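You operate a simulated robot arm through the tools that you are given. There is no shell and no other tool. Be economical: measure what you need, move in short steps, check, and stop when the job is done.

You run a simulated robot arm. Do the job below in one go: nothing can be reset, and whatever is moved stays where it is left.

Task
Pressure-test the brown coupler to 4 bar and put it back.
Fine: clamp it in the test block, shut the red bleed knob and pump. Open the knob again and unclamp only at 0.0 bar. Set down upright: what you pick out.
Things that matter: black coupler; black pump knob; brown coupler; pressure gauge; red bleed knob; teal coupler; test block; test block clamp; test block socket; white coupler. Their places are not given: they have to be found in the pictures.

The check looks at the end state, three seconds after you hand in, the way a careful person would. Anything else that was tipped, shoved, dropped, spilled or broken makes it a failure.

Robot
A 7-joint arm with a two-finger parallel gripper, fixed in place. Base frame: the origin is at the foot of the arm, x ahead of it, y to its left, z up; the work surface is at about z = 0. Lengths are in cm, angles in rad, forces in N, time in s.
With the tool pointing down near the work surface it reaches from about 24 to 62 cm from the base axis. Its first joint turns from -1.152 to 1.152 rad. Payload 2.6 kg.
The TCP is the grasp point between the finger pads, 3 cm short of the fingertips. In the tool frame z runs along the fingers and y along their closing line. Largest opening 9.4 cm; finger width 2.8, thickness 1; the body of the gripper, 5 by 9.6 cm, starts 5.5 cm behind the TCP.
Orientation is told as [roll, pitch, yaw] about the base's x, y, z axes, in that order, counted from this pose: with the fingers straight down and closing along the base's y, the tool's x points along the base's -x, its y along +y and its z along -z.

Tools
- The arm moves only by the tool step_arm. Its arguments are lists of equal length, an entry for each row: "delta_pos": the shift along the tool's x, y, z in units of 20 mm (1.0 is 20 mm), a list of three; "dr": the turn, a rotation vector about the tool's x, y, z in units of 8 degrees (1.0 is 8 degrees), a list of three. In form: {"delta_pos": [[x, y, z], ...], "dr": [[wx, wy, wz], ...]}. A call has 1 to 20 rows; each row shifts and turns the commanded pose from where the row before left it, along the tool's axes as they then stand. "claw" is the opening, from 0 (shut) to 1 (fully open), set as the call begins (left out, the last holds). A call with a number of a shift or a turn outside -1 to 1 is refused whole. Each row takes 0.2 s and may step no farther than 5 cm and 0.15 rad from the row before; otherwise, or with a gripper value out of range, the whole call is refused. Where a pose cannot be reached the arm comes as near as it can. A force on the tool above 70 N (or 10 N above the force at the start of the call, whichever is more), or a blocked arm, ends the call early, and 0.2 s more pass. Each finger travels about 7.2 cm/s and halts on what it meets, pressing with about 31 N; the grip force reading is that of the motor and also rises with nothing between the fingers. The clock runs only during rows and for 0.2 s after the last one: add rows that do not move to give the fingers time. It gives the time, the measured TCP pose, the force on the tool (base axes), the opening and the grip force at its end, in the units of the frame above (readings bear some noise), with the torque about the TCP (base axes, N m) and any sound that the robot's microphone picked up, and new pictures: "views" is both (left out), scene, wrist or none.
- Cameras (640 x 400 px; columns grow to the right, rows downward): "scene" is fixed at [3.6, 42.85, 57.27]; the picture's right is [-0.80, -0.60, 0.00], its down [-0.28, 0.38, -0.88] and it looks along [0.53, -0.71, -0.47] (base axes); focal length 325 px, centre (320, 200). "wrist" rides on the gripper at [7.6, 1.4, -10.2] in the tool frame; the picture's right is [-0.18, 0.98, 0.00], its down [-0.75, -0.14, -0.64] and it looks along [-0.63, -0.12, 0.77] (tool axes); focal length 243 px, centre (320, 200).
- point_at(camera, pixels): for up to 12 pixels [column, row] of the newest picture of that camera ("zoom" is the newest enlarged one), the place [x, y, z] in the base frame of the surface seen there, good to about 0.2 cm. The clock stands still meanwhile.
- close_up(camera, box): a new picture of the part [left, top, right, bottom] of that camera's present view, enlarged. The clock stands still meanwhile.
- sign_off(): hands the job in; it is judged then, once.

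Keep the steps short. Do not move on a guess: measure, check each grasp and each placing, and mend mistakes. In all there are 80 turns and 200 pictures (those below and enlarged ones count). Leave the gripper open and the arm clear of the work at the hand-in unless told otherwise, and finish with a single line.

The tools are called after "Call:" by a JSON object that holds its "fn" and its "kwargs". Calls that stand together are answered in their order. step_arm: Moves the arm, as the interface text tells. Its arguments: {"type":"object","properties":{"delta_pos":{"type":"array","items":{"type":"array","items":{"type":"number"}}},"dr":{"type":"array","items":{"type":"array","items":{"type":"number"}}},"claw":{"type":"number"},"views":{"type":"string","enum":["both","scene","wrist","none"]}},"required":["delta_pos","dr"]} The other tools are called the same way: point_at (camera, pixels) gives the place of the surface under pixels of a picture; close_up (camera, box) takes an enlarged picture of a part of a camera's view; sign_off () hands the job in.

At the start:

```text
clock: 0.0
ee_pos: [35.43, 6.93, 37.3]
ee_rot: [-0.001, 0.0, 0.001]
force: [0.5, 1.4, -0.5]
ft_torque: [-0.03, 0.01, 0.01]
opening: 9.37
grasp_force: 0.1
```

scene: 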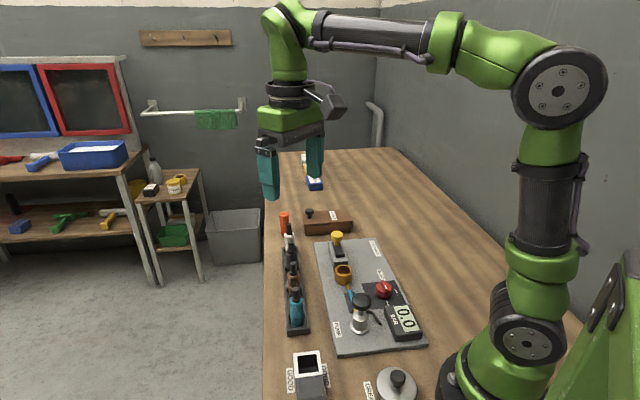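
wrist: 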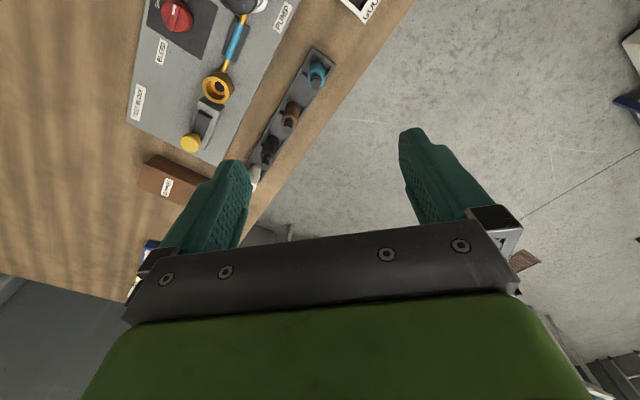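

I see the rack with couplers at about (290,280), and the test panel at (365,295). I'll enlarge both areas.

Call:
{"fn": "close_up", "kwargs": {"camera": "scene", "box": [260, 200, 360, 340]}}

Call:
{"fn": "close_up", "kwargs": {"camera": "scene", "box": [310, 220, 440, 360]}}

Call:
{"fn": "close_up", "kwargs": {"camera": "wrist", "box": [120, 0, 360, 200]}}

```text
2.86 times, centred on (310, 270) of scene
```

zoom: 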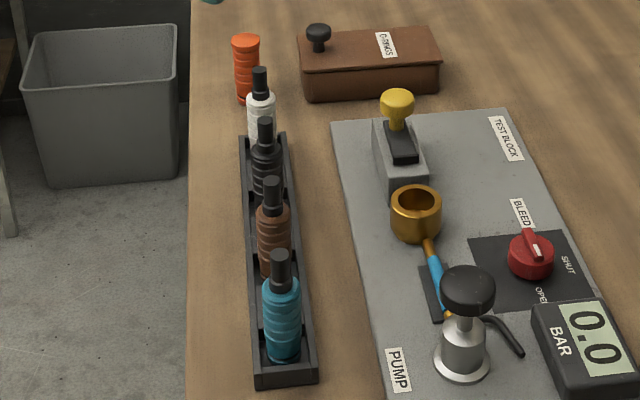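

```text
2.86 times, centred on (375, 290) of scene
```

zoom: 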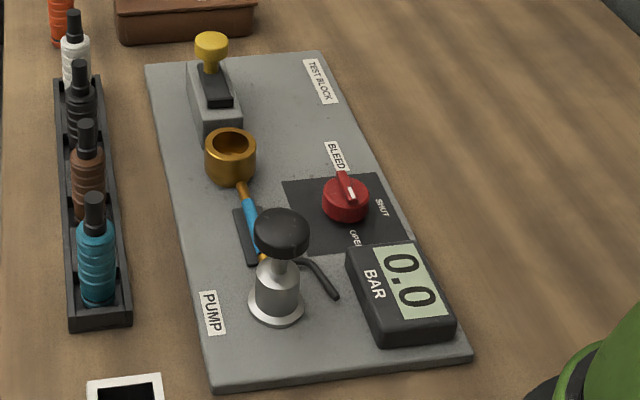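

```text
2.00 times, centred on (240, 100) of wrist
```

zoom: 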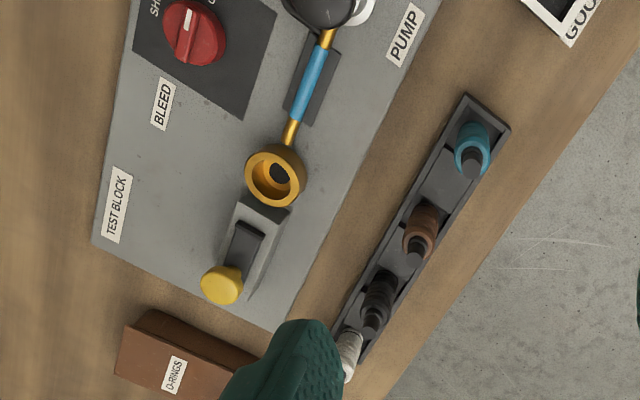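

I'll measure the main things in the wrist zoom and in the scene picture.

Call:
{"fn": "point_at", "kwargs": {"camera": "zoom", "pixels": [[415, 259], [425, 225], [473, 158], [376, 318], [272, 178], [255, 195], [298, 180], [222, 285], [246, 245], [188, 20], [200, 45], [320, 8]]}}

Call:
{"fn": "point_at", "kwargs": {"camera": "scene", "pixels": [[293, 264], [293, 279], [294, 292], [337, 234], [361, 299], [361, 322], [343, 275], [383, 286], [385, 304], [396, 292], [336, 266], [288, 318]]}}

Call:
{"fn": "close_up", "kwargs": {"camera": "scene", "box": [350, 260, 430, 310]}}

Call:
{"fn": "close_up", "kwargs": {"camera": "scene", "box": [270, 250, 330, 290]}}

```text
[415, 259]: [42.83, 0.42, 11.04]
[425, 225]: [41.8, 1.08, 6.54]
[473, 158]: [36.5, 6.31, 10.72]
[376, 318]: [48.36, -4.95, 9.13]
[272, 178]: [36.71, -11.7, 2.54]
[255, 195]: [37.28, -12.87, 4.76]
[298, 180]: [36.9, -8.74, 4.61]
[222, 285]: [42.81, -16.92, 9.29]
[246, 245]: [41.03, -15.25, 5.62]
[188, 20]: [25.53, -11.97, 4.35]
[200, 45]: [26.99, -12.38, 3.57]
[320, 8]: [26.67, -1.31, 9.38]
```

```text
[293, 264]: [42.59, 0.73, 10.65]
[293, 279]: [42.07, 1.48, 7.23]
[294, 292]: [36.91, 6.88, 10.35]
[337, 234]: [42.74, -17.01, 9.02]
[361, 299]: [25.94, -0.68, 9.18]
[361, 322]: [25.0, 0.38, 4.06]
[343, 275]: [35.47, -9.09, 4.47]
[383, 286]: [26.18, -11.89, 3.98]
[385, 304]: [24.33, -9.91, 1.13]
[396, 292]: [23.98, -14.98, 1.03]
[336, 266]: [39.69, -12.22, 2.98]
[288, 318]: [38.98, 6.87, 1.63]
```

```text
8.00 times, centred on (390, 285) of scene
```

zoom: 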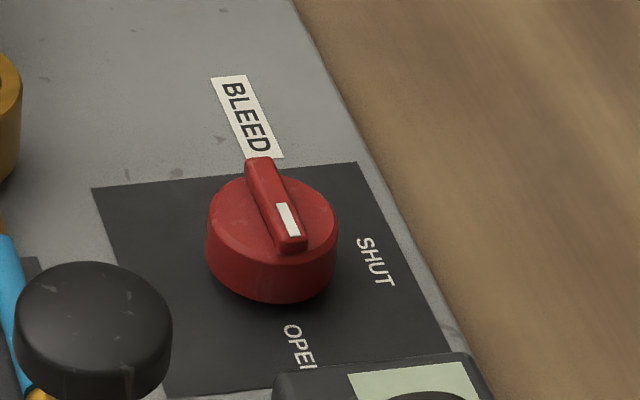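

```text
10.00 times, centred on (300, 270) of scene
```

zoom: 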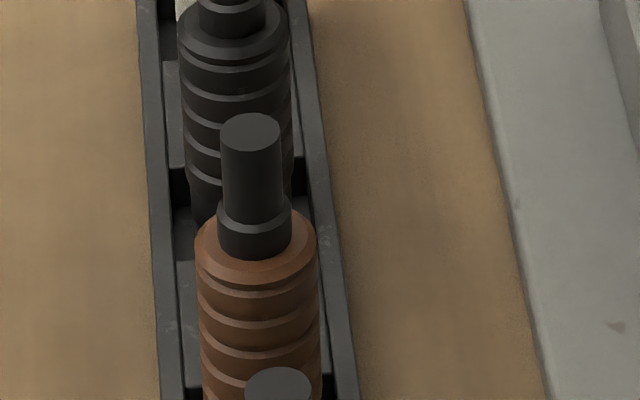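

The knob's white mark seems to point to OPEN. I'll enlarge the clamp and measure the knob markings next.

Call:
{"fn": "close_up", "kwargs": {"camera": "scene", "box": [315, 225, 371, 290]}}

Call:
{"fn": "close_up", "kwargs": {"camera": "wrist", "box": [170, 60, 250, 160]}}

Call:
{"fn": "point_at", "kwargs": {"camera": "scene", "pixels": [[382, 281], [386, 289], [384, 284], [379, 292], [391, 293], [397, 292], [386, 302], [308, 312], [306, 330], [280, 318]]}}

```text
6.15 times, centred on (343, 258) of scene
```

zoom: 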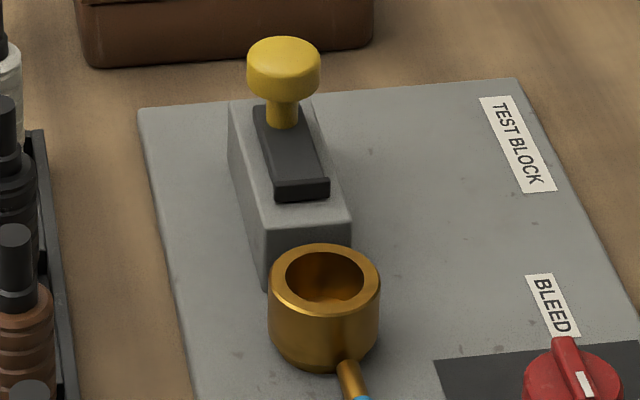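

```text
4.00 times, centred on (210, 110) of wrist
```

zoom: 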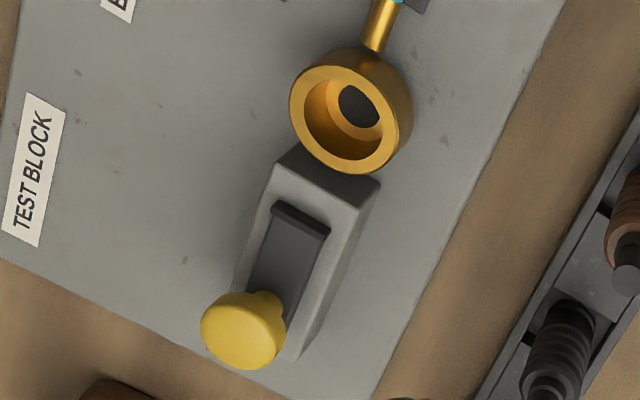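

```text
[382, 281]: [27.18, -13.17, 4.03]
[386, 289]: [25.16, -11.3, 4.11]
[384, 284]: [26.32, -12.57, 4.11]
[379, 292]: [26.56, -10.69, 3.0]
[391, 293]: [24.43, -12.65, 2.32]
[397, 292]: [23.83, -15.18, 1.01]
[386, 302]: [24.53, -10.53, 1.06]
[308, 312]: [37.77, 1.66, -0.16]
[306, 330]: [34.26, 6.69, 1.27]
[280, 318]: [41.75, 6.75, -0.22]
```

The couplers stand at 8 cm pitch; the brown one's axis is at about (42.8, 0.45) with its top at z 11. First I move above it at z 20, then yaw -45° so that the fingers close across the rack.

Call:
{"fn": "step_arm", "kwargs": {"delta_pos": [[-0.409, -0.36, 0.961], [-0.409, -0.36, 0.961], [-0.409, -0.36, 0.961], [-0.409, -0.36, 0.961], [-0.409, -0.36, 0.961], [-0.409, -0.36, 0.961], [-0.409, -0.36, 0.961], [-0.409, -0.36, 0.961], [-0.409, -0.36, 0.961], [0, 0, 0], [0, 0, 0], [0, 0, 0], [0, 0, 0], [0, 0, 0], [0, 0, 0], [0, 0, 0]], "dr": [[0, 0, 0], [0, 0, 0], [0, 0, 0], [0, 0, 0], [0, 0, 0], [0, 0, 0], [0, 0, 0], [0, 0, 0], [0, 0, 0], [0, 0, 0.9375], [0, 0, 0.9375], [0, 0, 0.9375], [0, 0, 0.9375], [0, 0, 0.9375], [0, 0, 0.9375], [0, 0, 0]], "claw": 1}}

```text
clock: 3.4
ee_pos: [42.82, 0.52, 20.04]
ee_rot: [-0.001, 0.0, -0.787]
force: [0.1, -0.1, -0.5]
ft_torque: [-0.01, 0.02, -0.01]
opening: 9.39
grasp_force: 0.1
```

scene: 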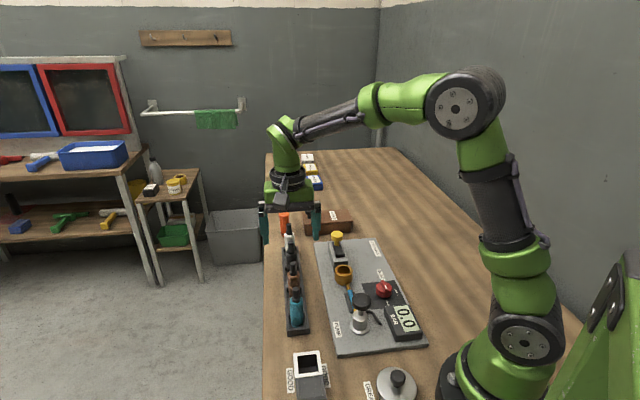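
wrist: 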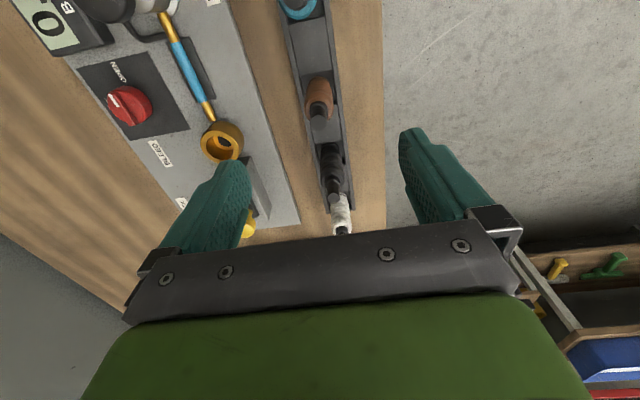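

The brown cap appears at (318,118), where the tool axis should meet it. I'll measure it up close.

Call:
{"fn": "close_up", "kwargs": {"camera": "wrist", "box": [260, 50, 380, 240]}}

Call:
{"fn": "point_at", "kwargs": {"camera": "wrist", "pixels": [[318, 122], [318, 112], [319, 90], [308, 84], [331, 84], [335, 110], [306, 110], [320, 60], [340, 60], [298, 5]]}}

Call:
{"fn": "close_up", "kwargs": {"camera": "wrist", "box": [180, 100, 260, 170]}}

```text
2.11 times, centred on (320, 145) of wrist
```

zoom: 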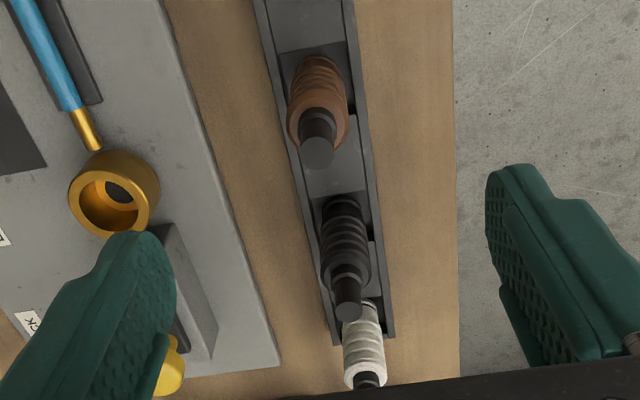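

```text
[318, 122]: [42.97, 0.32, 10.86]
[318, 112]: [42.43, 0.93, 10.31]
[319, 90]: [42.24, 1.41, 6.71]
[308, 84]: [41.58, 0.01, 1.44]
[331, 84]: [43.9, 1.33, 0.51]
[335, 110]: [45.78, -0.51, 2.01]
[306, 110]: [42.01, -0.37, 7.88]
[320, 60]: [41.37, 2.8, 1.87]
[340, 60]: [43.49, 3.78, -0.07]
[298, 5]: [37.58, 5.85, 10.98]
```

```text
5.71 times, centred on (220, 135) of wrist
```

zoom: 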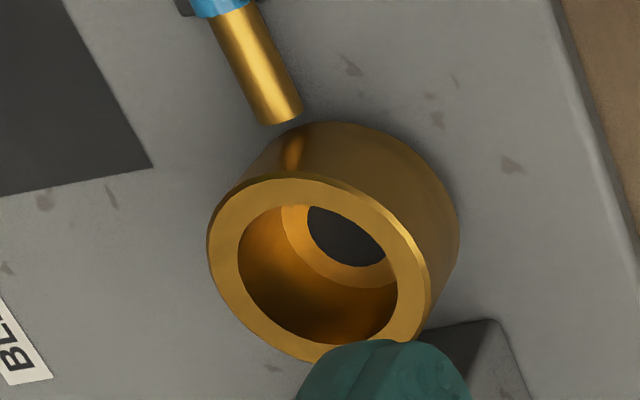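

Axis confirmed at (42.8, 0.45). I'll measure the socket rim, then go down to z 7 with open fingers.

Call:
{"fn": "point_at", "kwargs": {"camera": "zoom", "pixels": [[223, 240], [415, 290], [270, 190], [305, 343], [400, 250], [340, 190], [345, 235], [300, 240], [350, 277], [238, 300]]}}

Call:
{"fn": "step_arm", "kwargs": {"delta_pos": [[0, 0, 0.93], [0, 0, 0.93], [0, 0, 0.93], [0, 0, 0.93], [0, 0, 0.93], [0, 0, 0.93], [0, 0, 0.93], [0, 0, 0]], "dr": [[0, 0, 0], [0, 0, 0], [0, 0, 0], [0, 0, 0], [0, 0, 0], [0, 0, 0], [0, 0, 0], [0, 0, 0]]}}

Call:
{"fn": "close_up", "kwargs": {"camera": "wrist", "box": [220, 80, 420, 240]}}

```text
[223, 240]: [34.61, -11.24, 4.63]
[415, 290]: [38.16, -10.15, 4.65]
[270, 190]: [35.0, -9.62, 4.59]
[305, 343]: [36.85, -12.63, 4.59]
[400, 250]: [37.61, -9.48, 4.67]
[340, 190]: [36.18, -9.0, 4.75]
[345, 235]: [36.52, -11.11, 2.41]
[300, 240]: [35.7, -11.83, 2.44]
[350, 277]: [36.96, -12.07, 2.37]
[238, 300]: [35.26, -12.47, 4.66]
```

```text
clock: 5.2
ee_pos: [42.86, 0.4, 7.05]
ee_rot: [0.0, 0.001, -0.785]
force: [0.2, -0.7, 1.3]
ft_torque: [0.05, -0.02, -0.03]
opening: 9.38
grasp_force: 0.0
```

scene: 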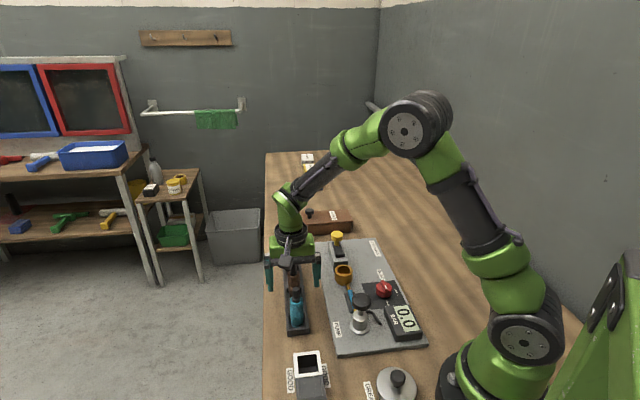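
wrist: 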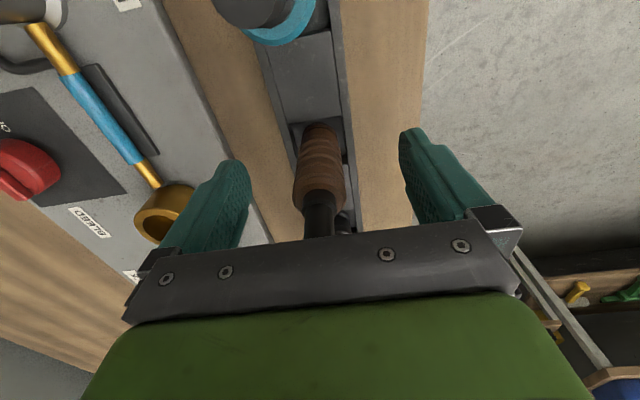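

```text
2.50 times, centred on (320, 160) of wrist
```

zoom: 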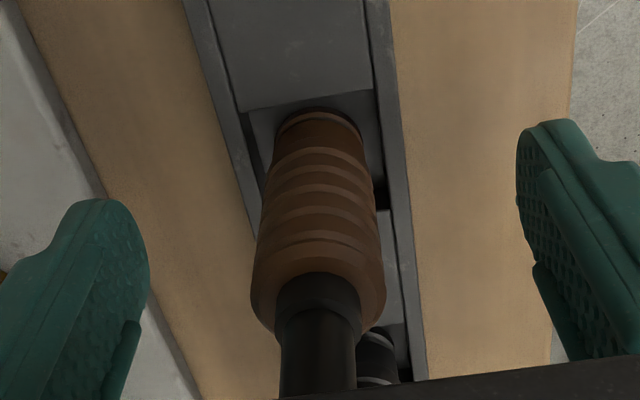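

The coupler is centred between the fingers. Socket centre fits to (36.4, -10.82), rim z 4.65, seat z 2.4. I close the claw.

Call:
{"fn": "step_arm", "kwargs": {"delta_pos": [[0, 0, 0], [0, 0, 0], [0, 0, 0], [0, 0, 0]], "dr": [[0, 0, 0], [0, 0, 0], [0, 0, 0], [0, 0, 0]], "claw": 0, "views": "wrist"}}

```text
clock: 6.2
ee_pos: [42.71, 0.53, 6.97]
ee_rot: [0.0, 0.001, -0.785]
force: [-0.2, -0.3, -0.4]
ft_torque: [-0.03, 0.02, 0.0]
opening: 2.64
grasp_force: 31.2
```

wrist: 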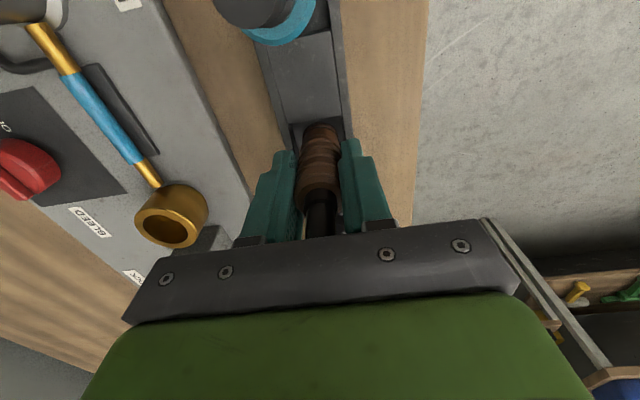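

Held at 2.64 cm. I lift straight up about 11 cm.

Call:
{"fn": "step_arm", "kwargs": {"delta_pos": [[0, 0, -0.4], [0, 0, -0.85], [0, 0, -0.85], [0, 0, -0.85], [0, 0, -0.85], [0, 0, -0.85], [0, 0, -0.85], [0, 0, 0]], "dr": [[0, 0, 0], [0, 0, 0], [0, 0, 0], [0, 0, 0], [0, 0, 0], [0, 0, 0], [0, 0, 0], [0, 0, 0]]}}

Call:
{"fn": "close_up", "kwargs": {"camera": "scene", "box": [250, 200, 350, 340]}}

Call:
{"fn": "close_up", "kwargs": {"camera": "wrist", "box": [220, 60, 420, 240]}}

```text
clock: 8.0
ee_pos: [42.73, 0.44, 18.0]
ee_rot: [0.0, 0.0, -0.785]
force: [-0.3, 0.3, 0.3]
ft_torque: [0.01, -0.01, -0.04]
opening: 2.66
grasp_force: 31.0
```

scene: 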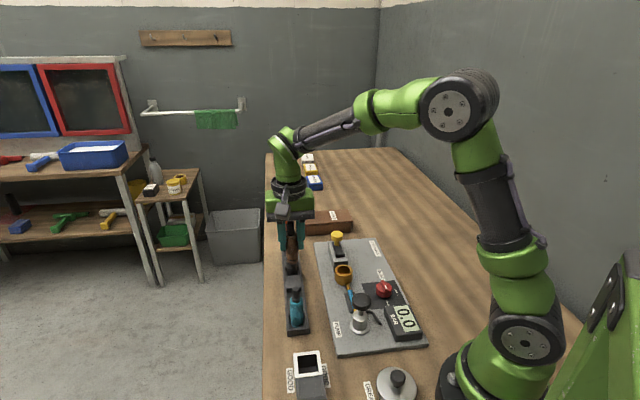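
wrist: 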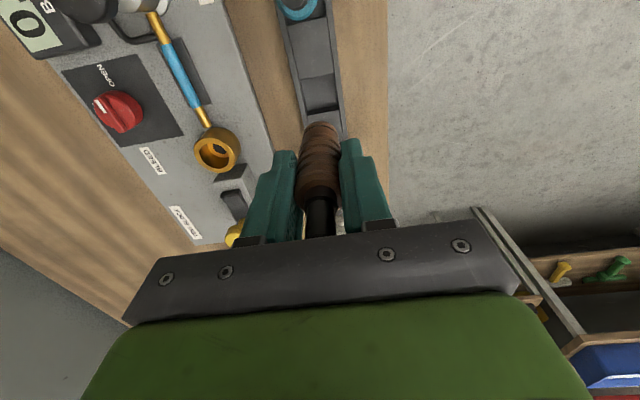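

```text
2.86 times, centred on (300, 270) of scene
```

zoom: 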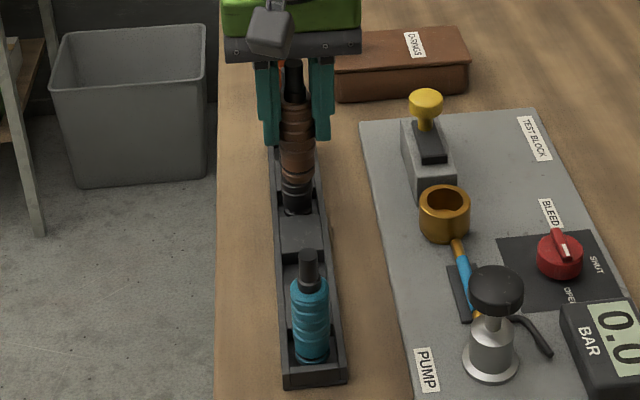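

```text
2.22 times, centred on (320, 150) of wrist
```

zoom: 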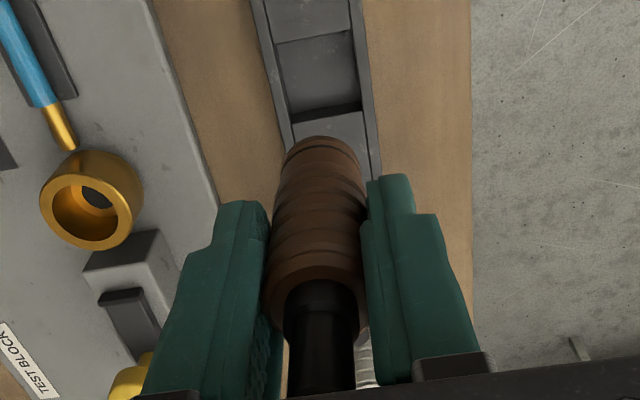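

Coupler is out of the rack, upright. I carry it at height to above the socket (36.4, -10.82).

Call:
{"fn": "step_arm", "kwargs": {"delta_pos": [[-0.249, -0.891, 0], [-0.249, -0.891, 0], [-0.249, -0.891, 0], [-0.249, -0.891, 0], [-0.249, -0.891, 0], [-0.249, -0.891, 0], [-0.249, -0.891, 0], [0, 0, 0]], "dr": [[0, 0, 0], [0, 0, 0], [0, 0, 0], [0, 0, 0], [0, 0, 0], [0, 0, 0], [0, 0, 0], [0, 0, 0]]}}

Call:
{"fn": "close_up", "kwargs": {"camera": "scene", "box": [290, 200, 400, 300]}}

Call:
{"fn": "close_up", "kwargs": {"camera": "wrist", "box": [260, 60, 380, 200]}}

```text
clock: 9.8
ee_pos: [36.4, -10.63, 18.04]
ee_rot: [-0.001, 0.0, -0.786]
force: [0.2, 0.7, -0.3]
ft_torque: [0.02, 0.02, -0.03]
opening: 2.64
grasp_force: 31.5
```

scene: 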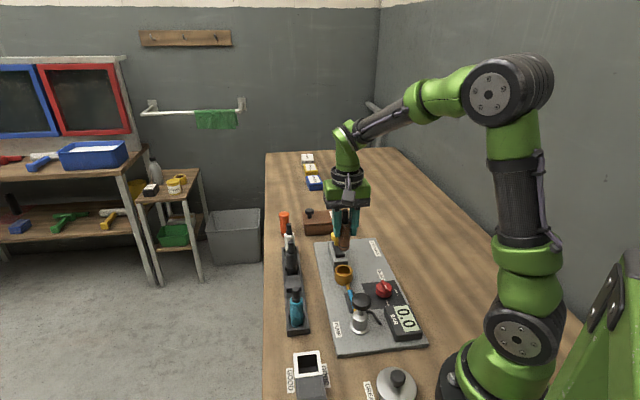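
wrist: 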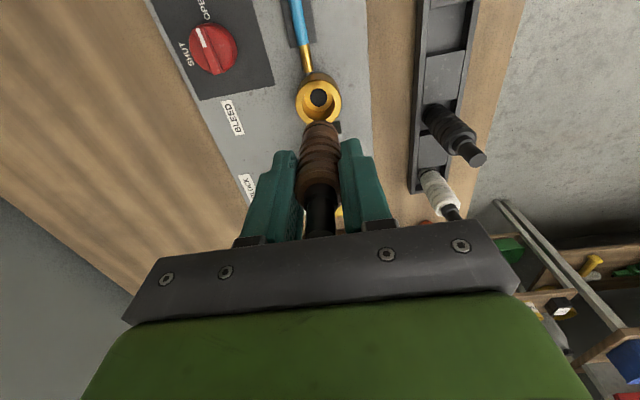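

```text
4.00 times, centred on (345, 250) of scene
```

zoom: 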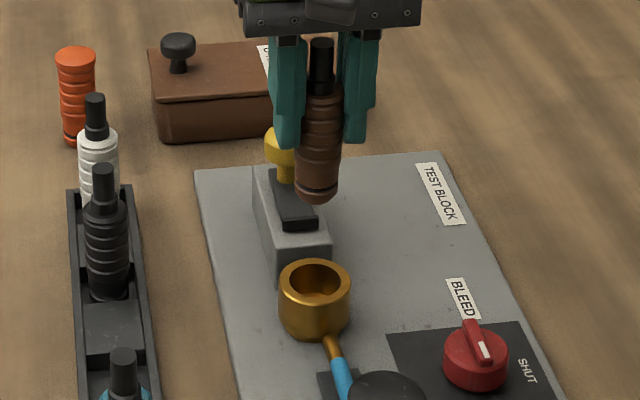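

```text
2.86 times, centred on (320, 130) of wrist
```

zoom: 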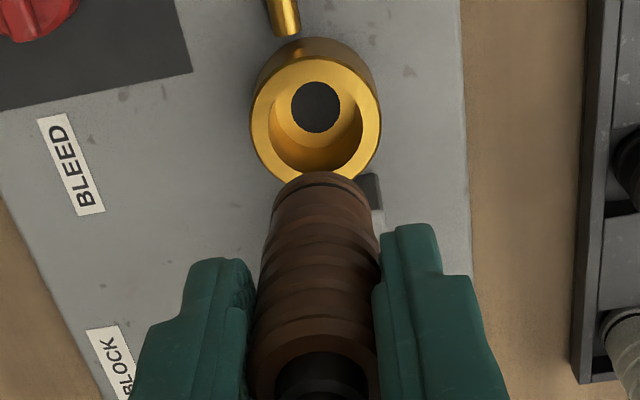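

I measure the coupler's lower end and the rim again.

Call:
{"fn": "point_at", "kwargs": {"camera": "scene", "pixels": [[344, 249], [344, 244], [340, 247], [348, 248], [344, 226], [345, 212]]}}

Call:
{"fn": "point_at", "kwargs": {"camera": "zoom", "pixels": [[260, 122], [375, 122], [315, 72], [270, 80], [365, 82], [320, 180], [315, 108], [275, 205], [372, 205]]}}

```text
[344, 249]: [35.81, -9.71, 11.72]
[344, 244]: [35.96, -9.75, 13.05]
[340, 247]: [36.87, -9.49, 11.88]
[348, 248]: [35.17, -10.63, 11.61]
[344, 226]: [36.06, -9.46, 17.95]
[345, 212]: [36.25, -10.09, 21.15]
```

```text
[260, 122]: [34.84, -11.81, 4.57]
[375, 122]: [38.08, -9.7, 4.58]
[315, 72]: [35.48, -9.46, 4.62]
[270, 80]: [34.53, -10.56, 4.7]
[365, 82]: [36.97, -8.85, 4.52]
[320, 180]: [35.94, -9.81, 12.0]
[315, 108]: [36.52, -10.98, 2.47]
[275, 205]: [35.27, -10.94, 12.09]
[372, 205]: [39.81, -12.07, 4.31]
```

Bottom is 6.5 below the TCP, so it seats at TCP z ≈ 8.9. I descend to just above the rim (TCP 11.8) and look.

Call:
{"fn": "step_arm", "kwargs": {"delta_pos": [[0, 0, 0.8], [0, 0, 0.8], [0, 0, 0.8], [0, 0, 0.7], [0, 0, 0], [0, 0, 0]], "dr": [[0, 0, 0], [0, 0, 0], [0, 0, 0], [0, 0, 0], [0, 0, 0], [0, 0, 0]]}}

Call:
{"fn": "close_up", "kwargs": {"camera": "scene", "box": [310, 230, 380, 290]}}

Call:
{"fn": "close_up", "kwargs": {"camera": "wrist", "box": [270, 80, 370, 200]}}

```text
clock: 11.2
ee_pos: [36.34, -10.76, 11.85]
ee_rot: [0.0, -0.001, -0.786]
force: [0.9, -0.7, -0.2]
ft_torque: [0.01, 0.01, -0.03]
opening: 2.67
grasp_force: 30.9
```

scene: 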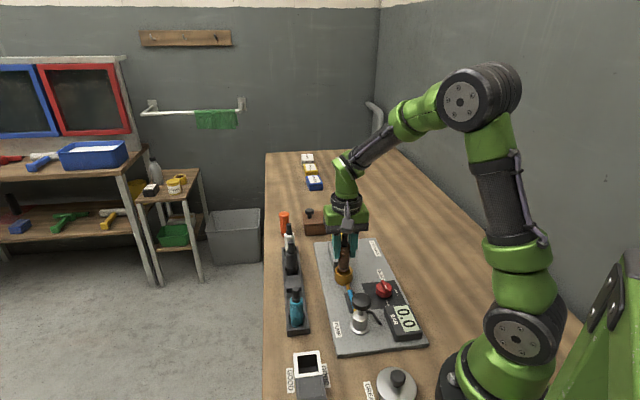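
wrist: 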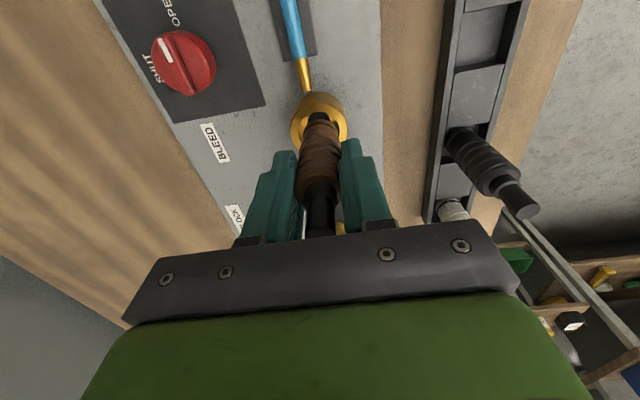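

```text
6.67 times, centred on (345, 260) of scene
```

zoom: 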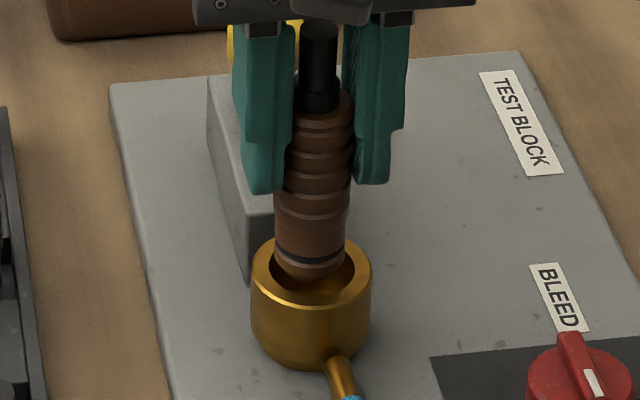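

```text
3.33 times, centred on (320, 140) of wrist
```

zoom: 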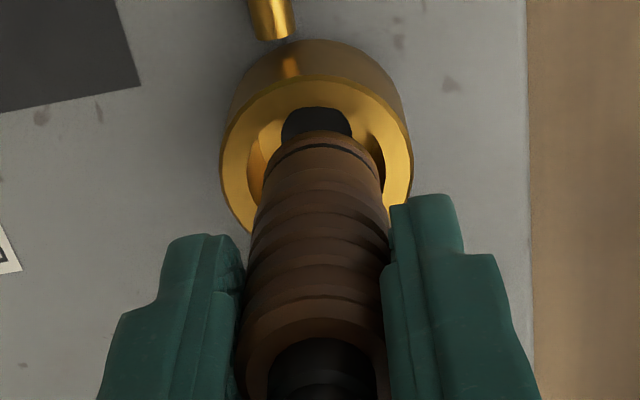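

Aligned within about 0.1 cm. I shift 0.05 towards -y of the tool and lower to TCP 10.4, reading the force.

Call:
{"fn": "step_arm", "kwargs": {"delta_pos": [[0, -0.025, 0.2], [0, 0, 0.2], [0, 0, 0.15], [0, 0, 0.15], [0, 0, 0]], "dr": [[0, 0, 0], [0, 0, 0], [0, 0, 0], [0, 0, 0], [0, 0, 0]], "views": "scene"}}

Call:
{"fn": "close_up", "kwargs": {"camera": "scene", "box": [310, 230, 380, 290]}}

```text
clock: 12.4
ee_pos: [36.44, -10.74, 10.39]
ee_rot: [0.0, 0.0, -0.785]
force: [-0.2, -0.1, -0.4]
ft_torque: [0.01, -0.03, 0.02]
opening: 2.69
grasp_force: 31.4
```

scene: 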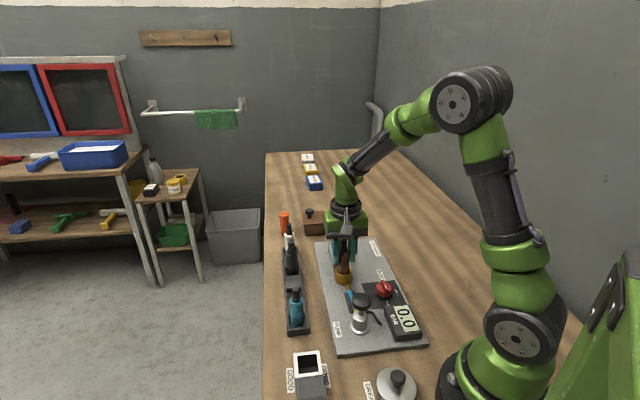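

```text
6.67 times, centred on (345, 260) of scene
```

zoom: 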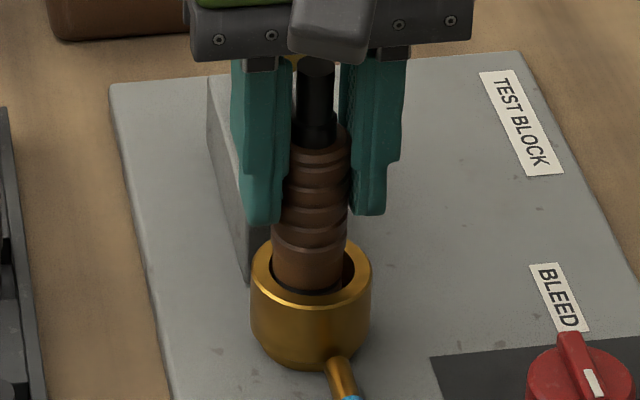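

It has entered the bore with no contact. I lower in small steps towards the seat.

Call:
{"fn": "step_arm", "kwargs": {"delta_pos": [[0, 0, 0.2], [0, 0, 0.2], [0, 0, 0.15], [0, 0, 0.1], [0, 0, 0.05], [0, 0, 0]], "dr": [[0, 0, 0], [0, 0, 0], [0, 0, 0], [0, 0, 0], [0, 0, 0], [0, 0, 0]], "views": "scene"}}

Call:
{"fn": "close_up", "kwargs": {"camera": "scene", "box": [310, 230, 380, 290]}}

```text
clock: 13.8
ee_pos: [36.5, -10.8, 9.15]
ee_rot: [0.003, -0.005, -0.784]
force: [3.8, -4.2, 19.8]
ft_torque: [-0.61, -0.16, -0.02]
opening: 2.66
grasp_force: 30.4
```

scene: 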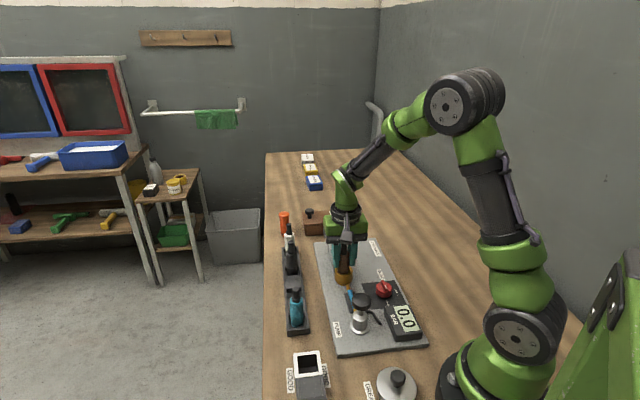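

```text
6.67 times, centred on (345, 260) of scene
```

zoom: 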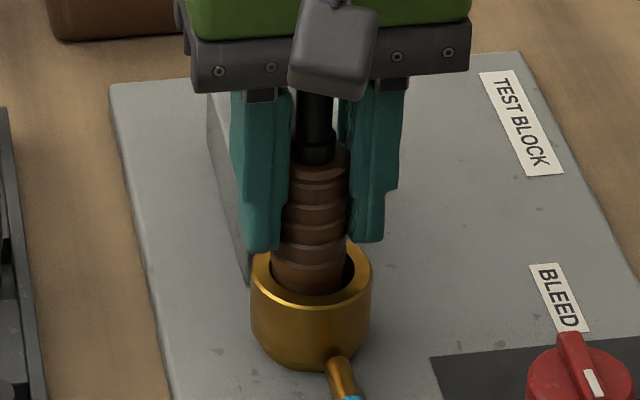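

Contact at z 9.15 with side force (3.8, -4.2), and the coupler sits near the front wall of the bore. I raise a little, shift 0.15 along the force (tool -x), and lower again.

Call:
{"fn": "step_arm", "kwargs": {"delta_pos": [[0, 0, -0.2], [0, 0, -0.05], [-0.075, -0.03, 0], [0, 0, 0.1], [0, 0, 0.1], [0, 0, 0.05], [0, 0, 0]], "dr": [[0, 0, 0], [0, 0, 0], [0, 0, 0], [0, 0, 0], [0, 0, 0], [0, 0, 0], [0, 0, 0]]}}

Call:
{"fn": "close_up", "kwargs": {"camera": "scene", "box": [325, 250, 361, 285]}}

Call:
{"fn": "close_up", "kwargs": {"camera": "wrist", "box": [270, 90, 370, 200]}}

```text
clock: 15.4
ee_pos: [36.5, -10.92, 9.02]
ee_rot: [0.001, 0.0, -0.786]
force: [-5.7, 1.5, 14.2]
ft_torque: [-0.05, 0.34, -0.08]
opening: 2.65
grasp_force: 30.7
```

scene: 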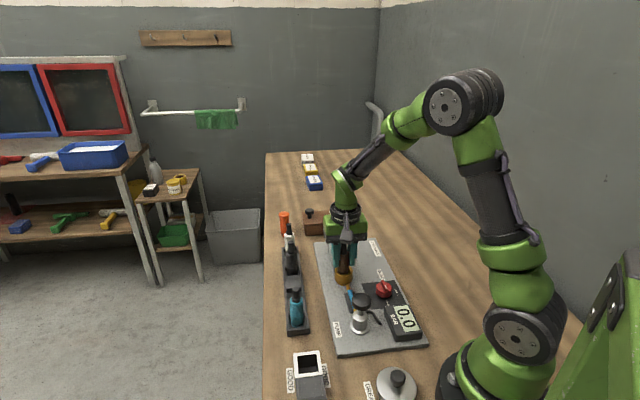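
wrist: 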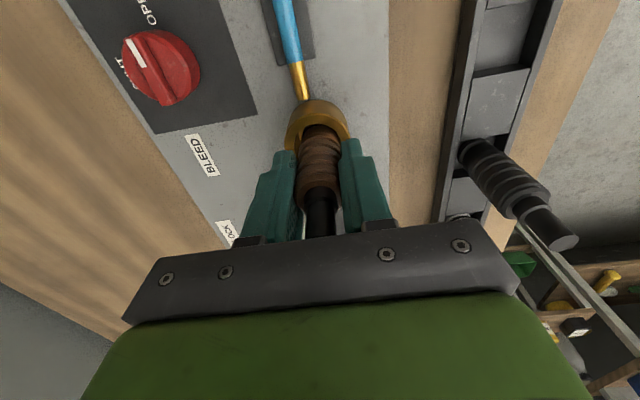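

```text
11.43 times, centred on (343, 268) of scene
```

zoom: 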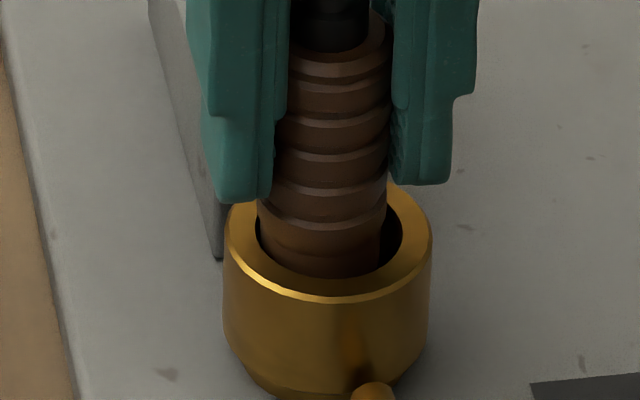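

```text
3.64 times, centred on (320, 145) of wrist
```

zoom: 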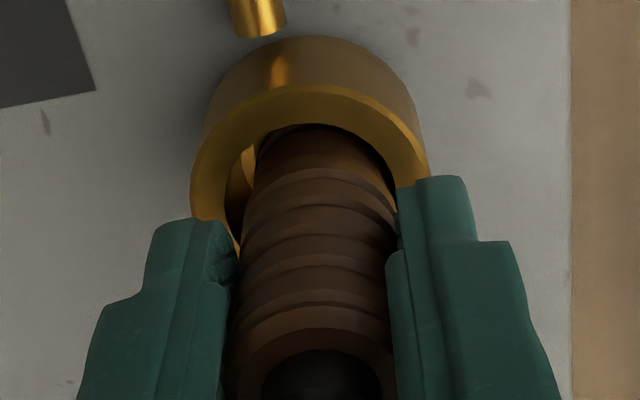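

There is a gap on the tool -y side (scene right) and nearly none on the other; the side force agrees. I raise 0.6, shift 0.18 to tool -y and 0.05 back in x, then lower.

Call:
{"fn": "step_arm", "kwargs": {"delta_pos": [[0, 0, -0.2], [0, 0, -0.1], [0.025, -0.09, 0], [0, 0, 0], [0, 0, 0.1], [0, 0, 0.1], [0, 0, 0.1], [0, 0, 0]], "dr": [[0, 0, 0], [0, 0, 0], [0, 0, 0], [0, 0, 0], [0, 0, 0], [0, 0, 0], [0, 0, 0], [0, 0, 0]]}}

Call:
{"fn": "close_up", "kwargs": {"camera": "scene", "box": [325, 250, 361, 285]}}

Call:
{"fn": "close_up", "kwargs": {"camera": "wrist", "box": [270, 90, 370, 200]}}

```text
clock: 17.2
ee_pos: [36.44, -11.06, 9.09]
ee_rot: [0.003, -0.002, -0.786]
force: [-1.4, 2.7, 13.0]
ft_torque: [0.21, -0.15, 0.02]
opening: 2.66
grasp_force: 31.1
```

scene: 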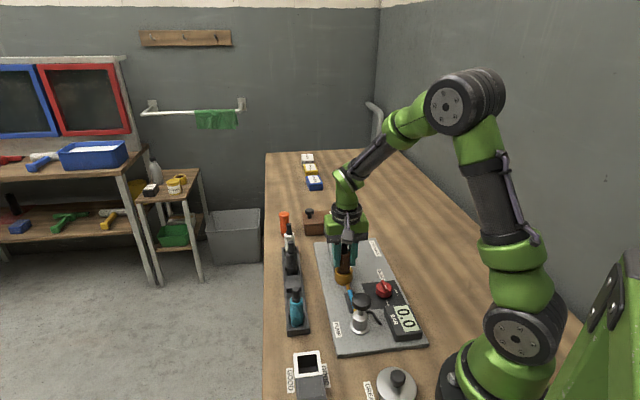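
wrist: 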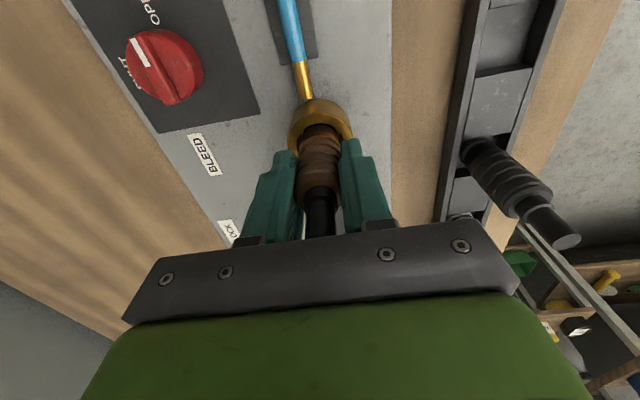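

```text
11.43 times, centred on (343, 268) of scene
```

zoom: 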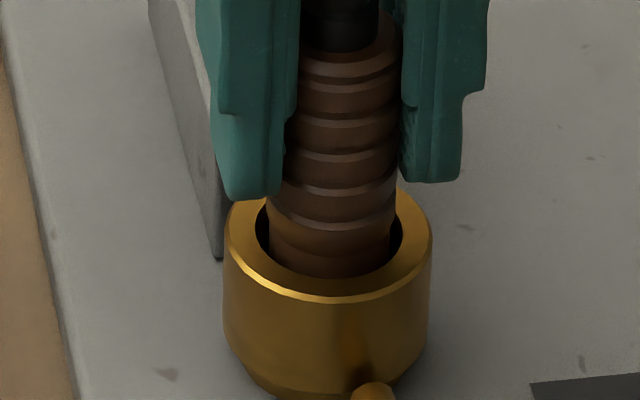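

```text
3.64 times, centred on (320, 145) of wrist
```

zoom: 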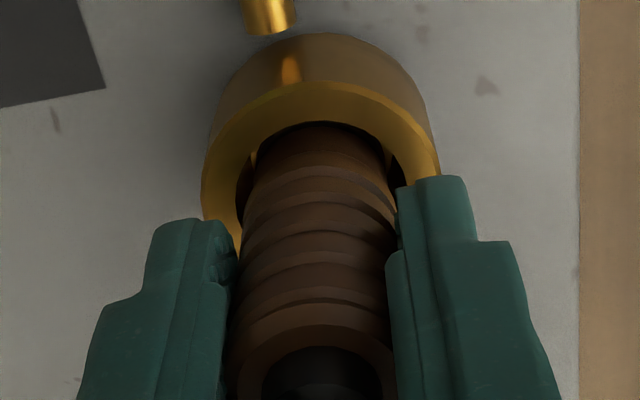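

Now centred in the bore, seated with 13 N downward load. I ease 0.1 up and open the claw.

Call:
{"fn": "step_arm", "kwargs": {"delta_pos": [[0, 0, -0.05], [0, 0, 0], [0, 0, 0], [0, 0, 0], [0, 0, 0], [0, 0, 0]], "dr": [[0, 0, 0], [0, 0, 0], [0, 0, 0], [0, 0, 0], [0, 0, 0], [0, 0, 0]], "claw": 1}}

Call:
{"fn": "close_up", "kwargs": {"camera": "scene", "box": [315, 230, 371, 285]}}

Call:
{"fn": "close_up", "kwargs": {"camera": "wrist", "box": [240, 90, 400, 220]}}

```text
clock: 18.6
ee_pos: [36.49, -11.21, 9.02]
ee_rot: [0.001, 0.001, -0.785]
force: [0.1, 0.5, -1.0]
ft_torque: [0.02, 0.01, -0.01]
opening: 9.39
grasp_force: 0.0
```

scene: 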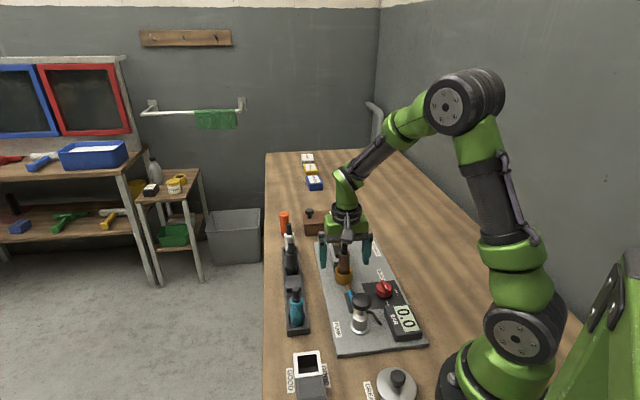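
wrist: 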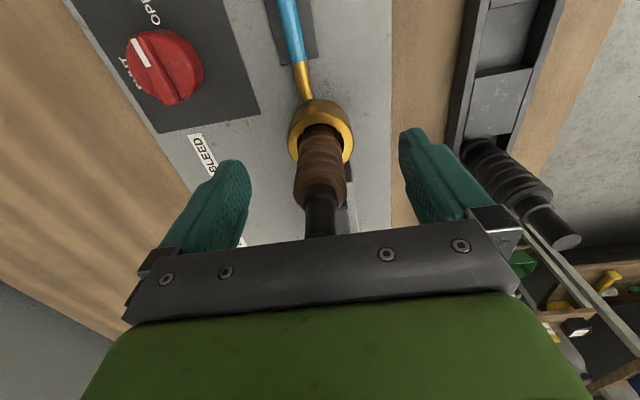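

```text
7.27 times, centred on (343, 258) of scene
```

zoom: 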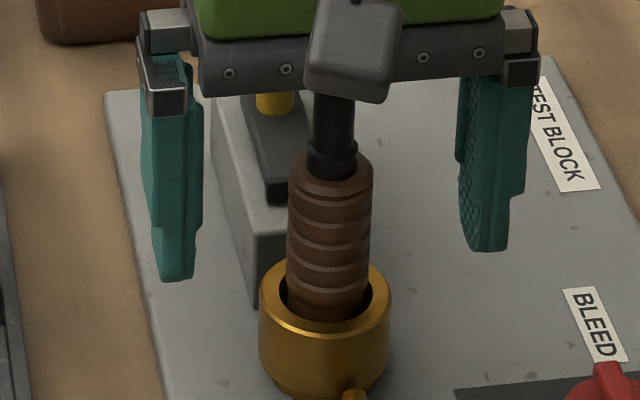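

```text
3.08 times, centred on (320, 155) of wrist
```

zoom: 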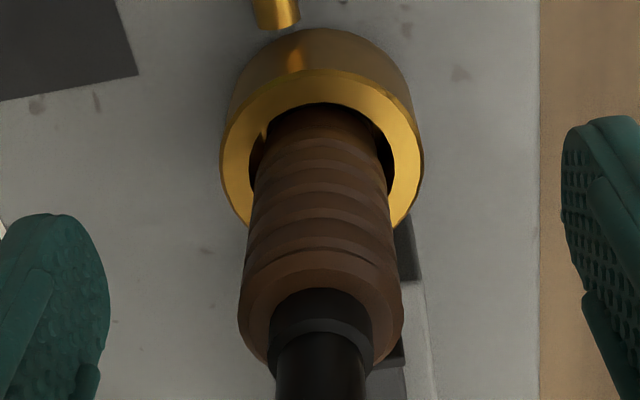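

Released and standing in the socket. I raise straight up 8 cm and check.

Call:
{"fn": "step_arm", "kwargs": {"delta_pos": [[0, 0, -0.8], [0, 0, -0.8], [0, 0, -0.8], [0, 0, -0.8], [0, 0, -0.8], [0, 0, 0]], "dr": [[0, 0, 0], [0, 0, 0], [0, 0, 0], [0, 0, 0], [0, 0, 0], [0, 0, 0]]}}

Call:
{"fn": "close_up", "kwargs": {"camera": "scene", "box": [315, 225, 371, 285]}}

Call:
{"fn": "point_at", "kwargs": {"camera": "zoom", "pixels": [[283, 75], [250, 75], [318, 75], [285, 100], [320, 205], [330, 110], [335, 150], [285, 190], [355, 225], [330, 230]]}}

```text
clock: 20.0
ee_pos: [36.4, -11.19, 17.19]
ee_rot: [0.0, 0.001, -0.786]
force: [-0.8, 0.3, 0.0]
ft_torque: [-0.01, -0.03, 0.02]
opening: 9.39
grasp_force: 0.0
```

scene: 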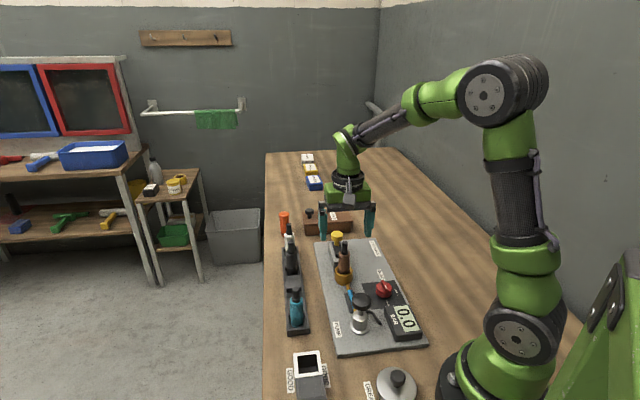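
wrist: 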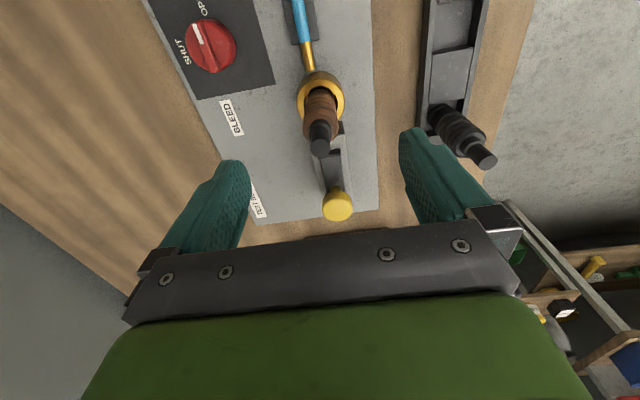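

```text
6.67 times, centred on (343, 255) of scene
```

zoom: 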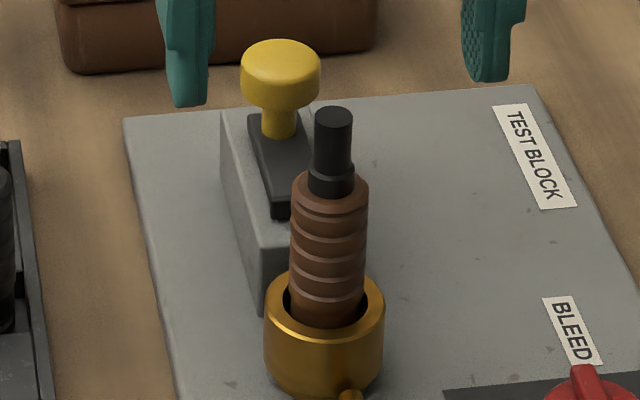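

```text
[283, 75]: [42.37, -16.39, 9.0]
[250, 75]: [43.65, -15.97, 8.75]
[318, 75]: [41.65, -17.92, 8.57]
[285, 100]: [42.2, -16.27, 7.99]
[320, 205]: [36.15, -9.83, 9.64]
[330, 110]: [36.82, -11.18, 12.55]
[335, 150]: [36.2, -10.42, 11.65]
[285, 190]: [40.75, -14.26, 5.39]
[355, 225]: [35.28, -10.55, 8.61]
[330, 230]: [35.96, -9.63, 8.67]
```

Coupler stands upright, top at z 12.55. Clamp knob centre is (42.7, -17.0), head z 7.5–9.3. I move above the knob.

Call:
{"fn": "step_arm", "kwargs": {"delta_pos": [[-0.852, 0.032, 0], [-0.852, 0.032, 0], [-0.852, 0.032, 0], [-0.852, 0.032, 0], [-0.852, 0.032, 0], [0, 0, 0]], "dr": [[0, 0, 0], [0, 0, 0], [0, 0, 0], [0, 0, 0], [0, 0, 0], [0, 0, 0]]}}

Call:
{"fn": "close_up", "kwargs": {"camera": "wrist", "box": [240, 40, 400, 200]}}

Call:
{"fn": "point_at", "kwargs": {"camera": "zoom", "pixels": [[320, 180], [320, 215], [285, 200], [355, 200], [320, 140], [290, 130], [350, 130]]}}

```text
clock: 21.4
ee_pos: [42.67, -16.95, 16.83]
ee_rot: [0.0, 0.001, -0.786]
force: [0.9, 0.8, -0.1]
ft_torque: [0.02, 0.01, 0.03]
opening: 9.4
grasp_force: 0.0
```

scene: 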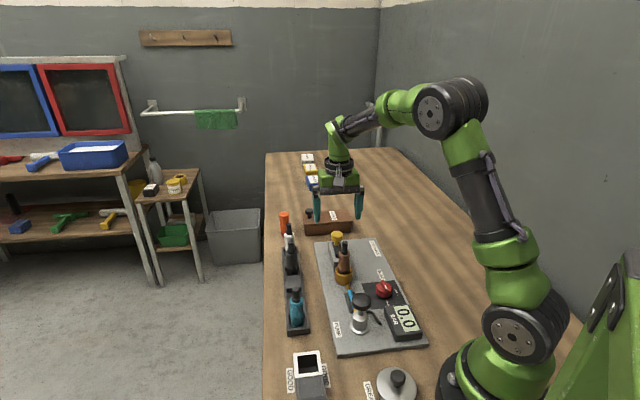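
wrist: 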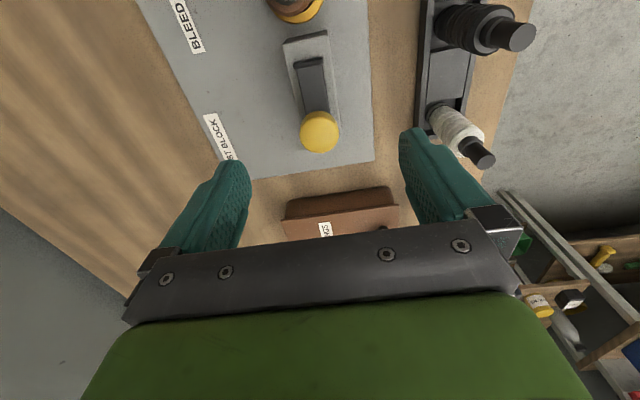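

```text
2.50 times, centred on (320, 120) of wrist
```

zoom: 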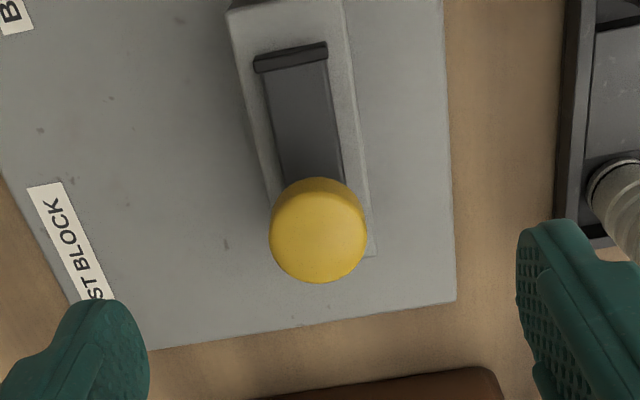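

```text
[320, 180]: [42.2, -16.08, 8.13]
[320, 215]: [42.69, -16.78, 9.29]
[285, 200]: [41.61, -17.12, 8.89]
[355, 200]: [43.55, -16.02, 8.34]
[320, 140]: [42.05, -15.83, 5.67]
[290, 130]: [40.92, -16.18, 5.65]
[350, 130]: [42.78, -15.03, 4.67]
```

The knob is centred under the tool. I descend to z 9.0 and close on the knob head.

Call:
{"fn": "step_arm", "kwargs": {"delta_pos": [[0, 0, 0.8], [0, 0, 0.8], [0, 0, 0.8], [0, 0, 0.8], [0, 0, 0.7], [0, 0, 0]], "dr": [[0, 0, 0], [0, 0, 0], [0, 0, 0], [0, 0, 0], [0, 0, 0], [0, 0, 0]], "views": "none"}}

Call:
{"fn": "step_arm", "kwargs": {"delta_pos": [[0, 0, 0], [0, 0, 0], [0, 0, 0], [0, 0, 0]], "dr": [[0, 0, 0], [0, 0, 0], [0, 0, 0], [0, 0, 0]], "claw": 0}}

Call:
{"fn": "close_up", "kwargs": {"camera": "scene", "box": [315, 215, 371, 275]}}

```text
clock: 22.8
ee_pos: [42.56, -16.78, 9.34]
ee_rot: [0.0, 0.001, -0.785]
force: [-0.5, -0.2, 0.1]
ft_torque: [-0.02, -0.01, -0.02]
opening: 9.4
grasp_force: 0.0
```

```text
clock: 23.8
ee_pos: [42.34, -16.87, 9.36]
ee_rot: [-0.004, 0.0, -0.789]
force: [-9.5, -9.3, 1.0]
ft_torque: [0.03, 0.01, -0.26]
opening: 3.49
grasp_force: 45.0
```

scene: 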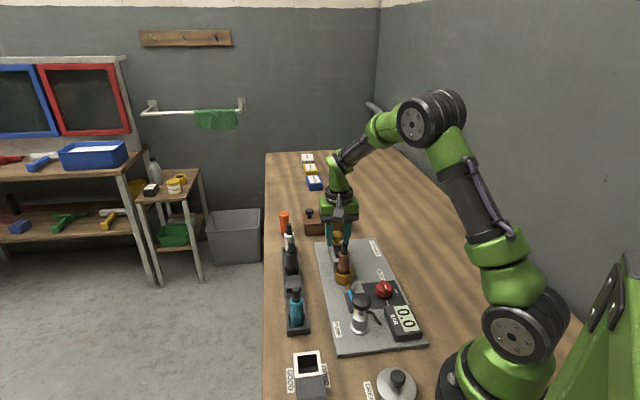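
wrist: 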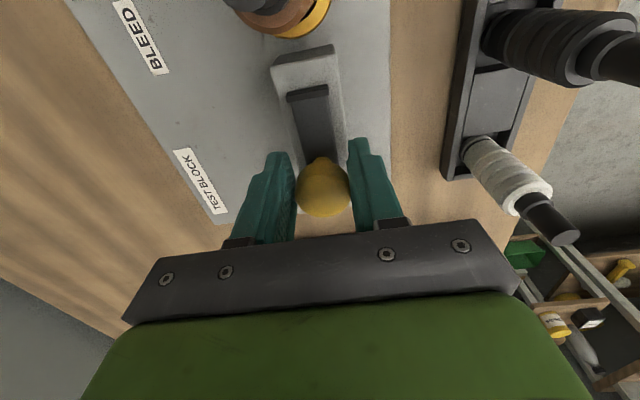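

```text
6.67 times, centred on (343, 245) of scene
```

zoom: 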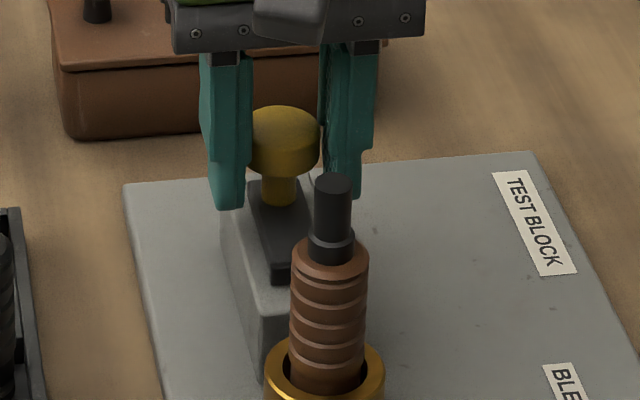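

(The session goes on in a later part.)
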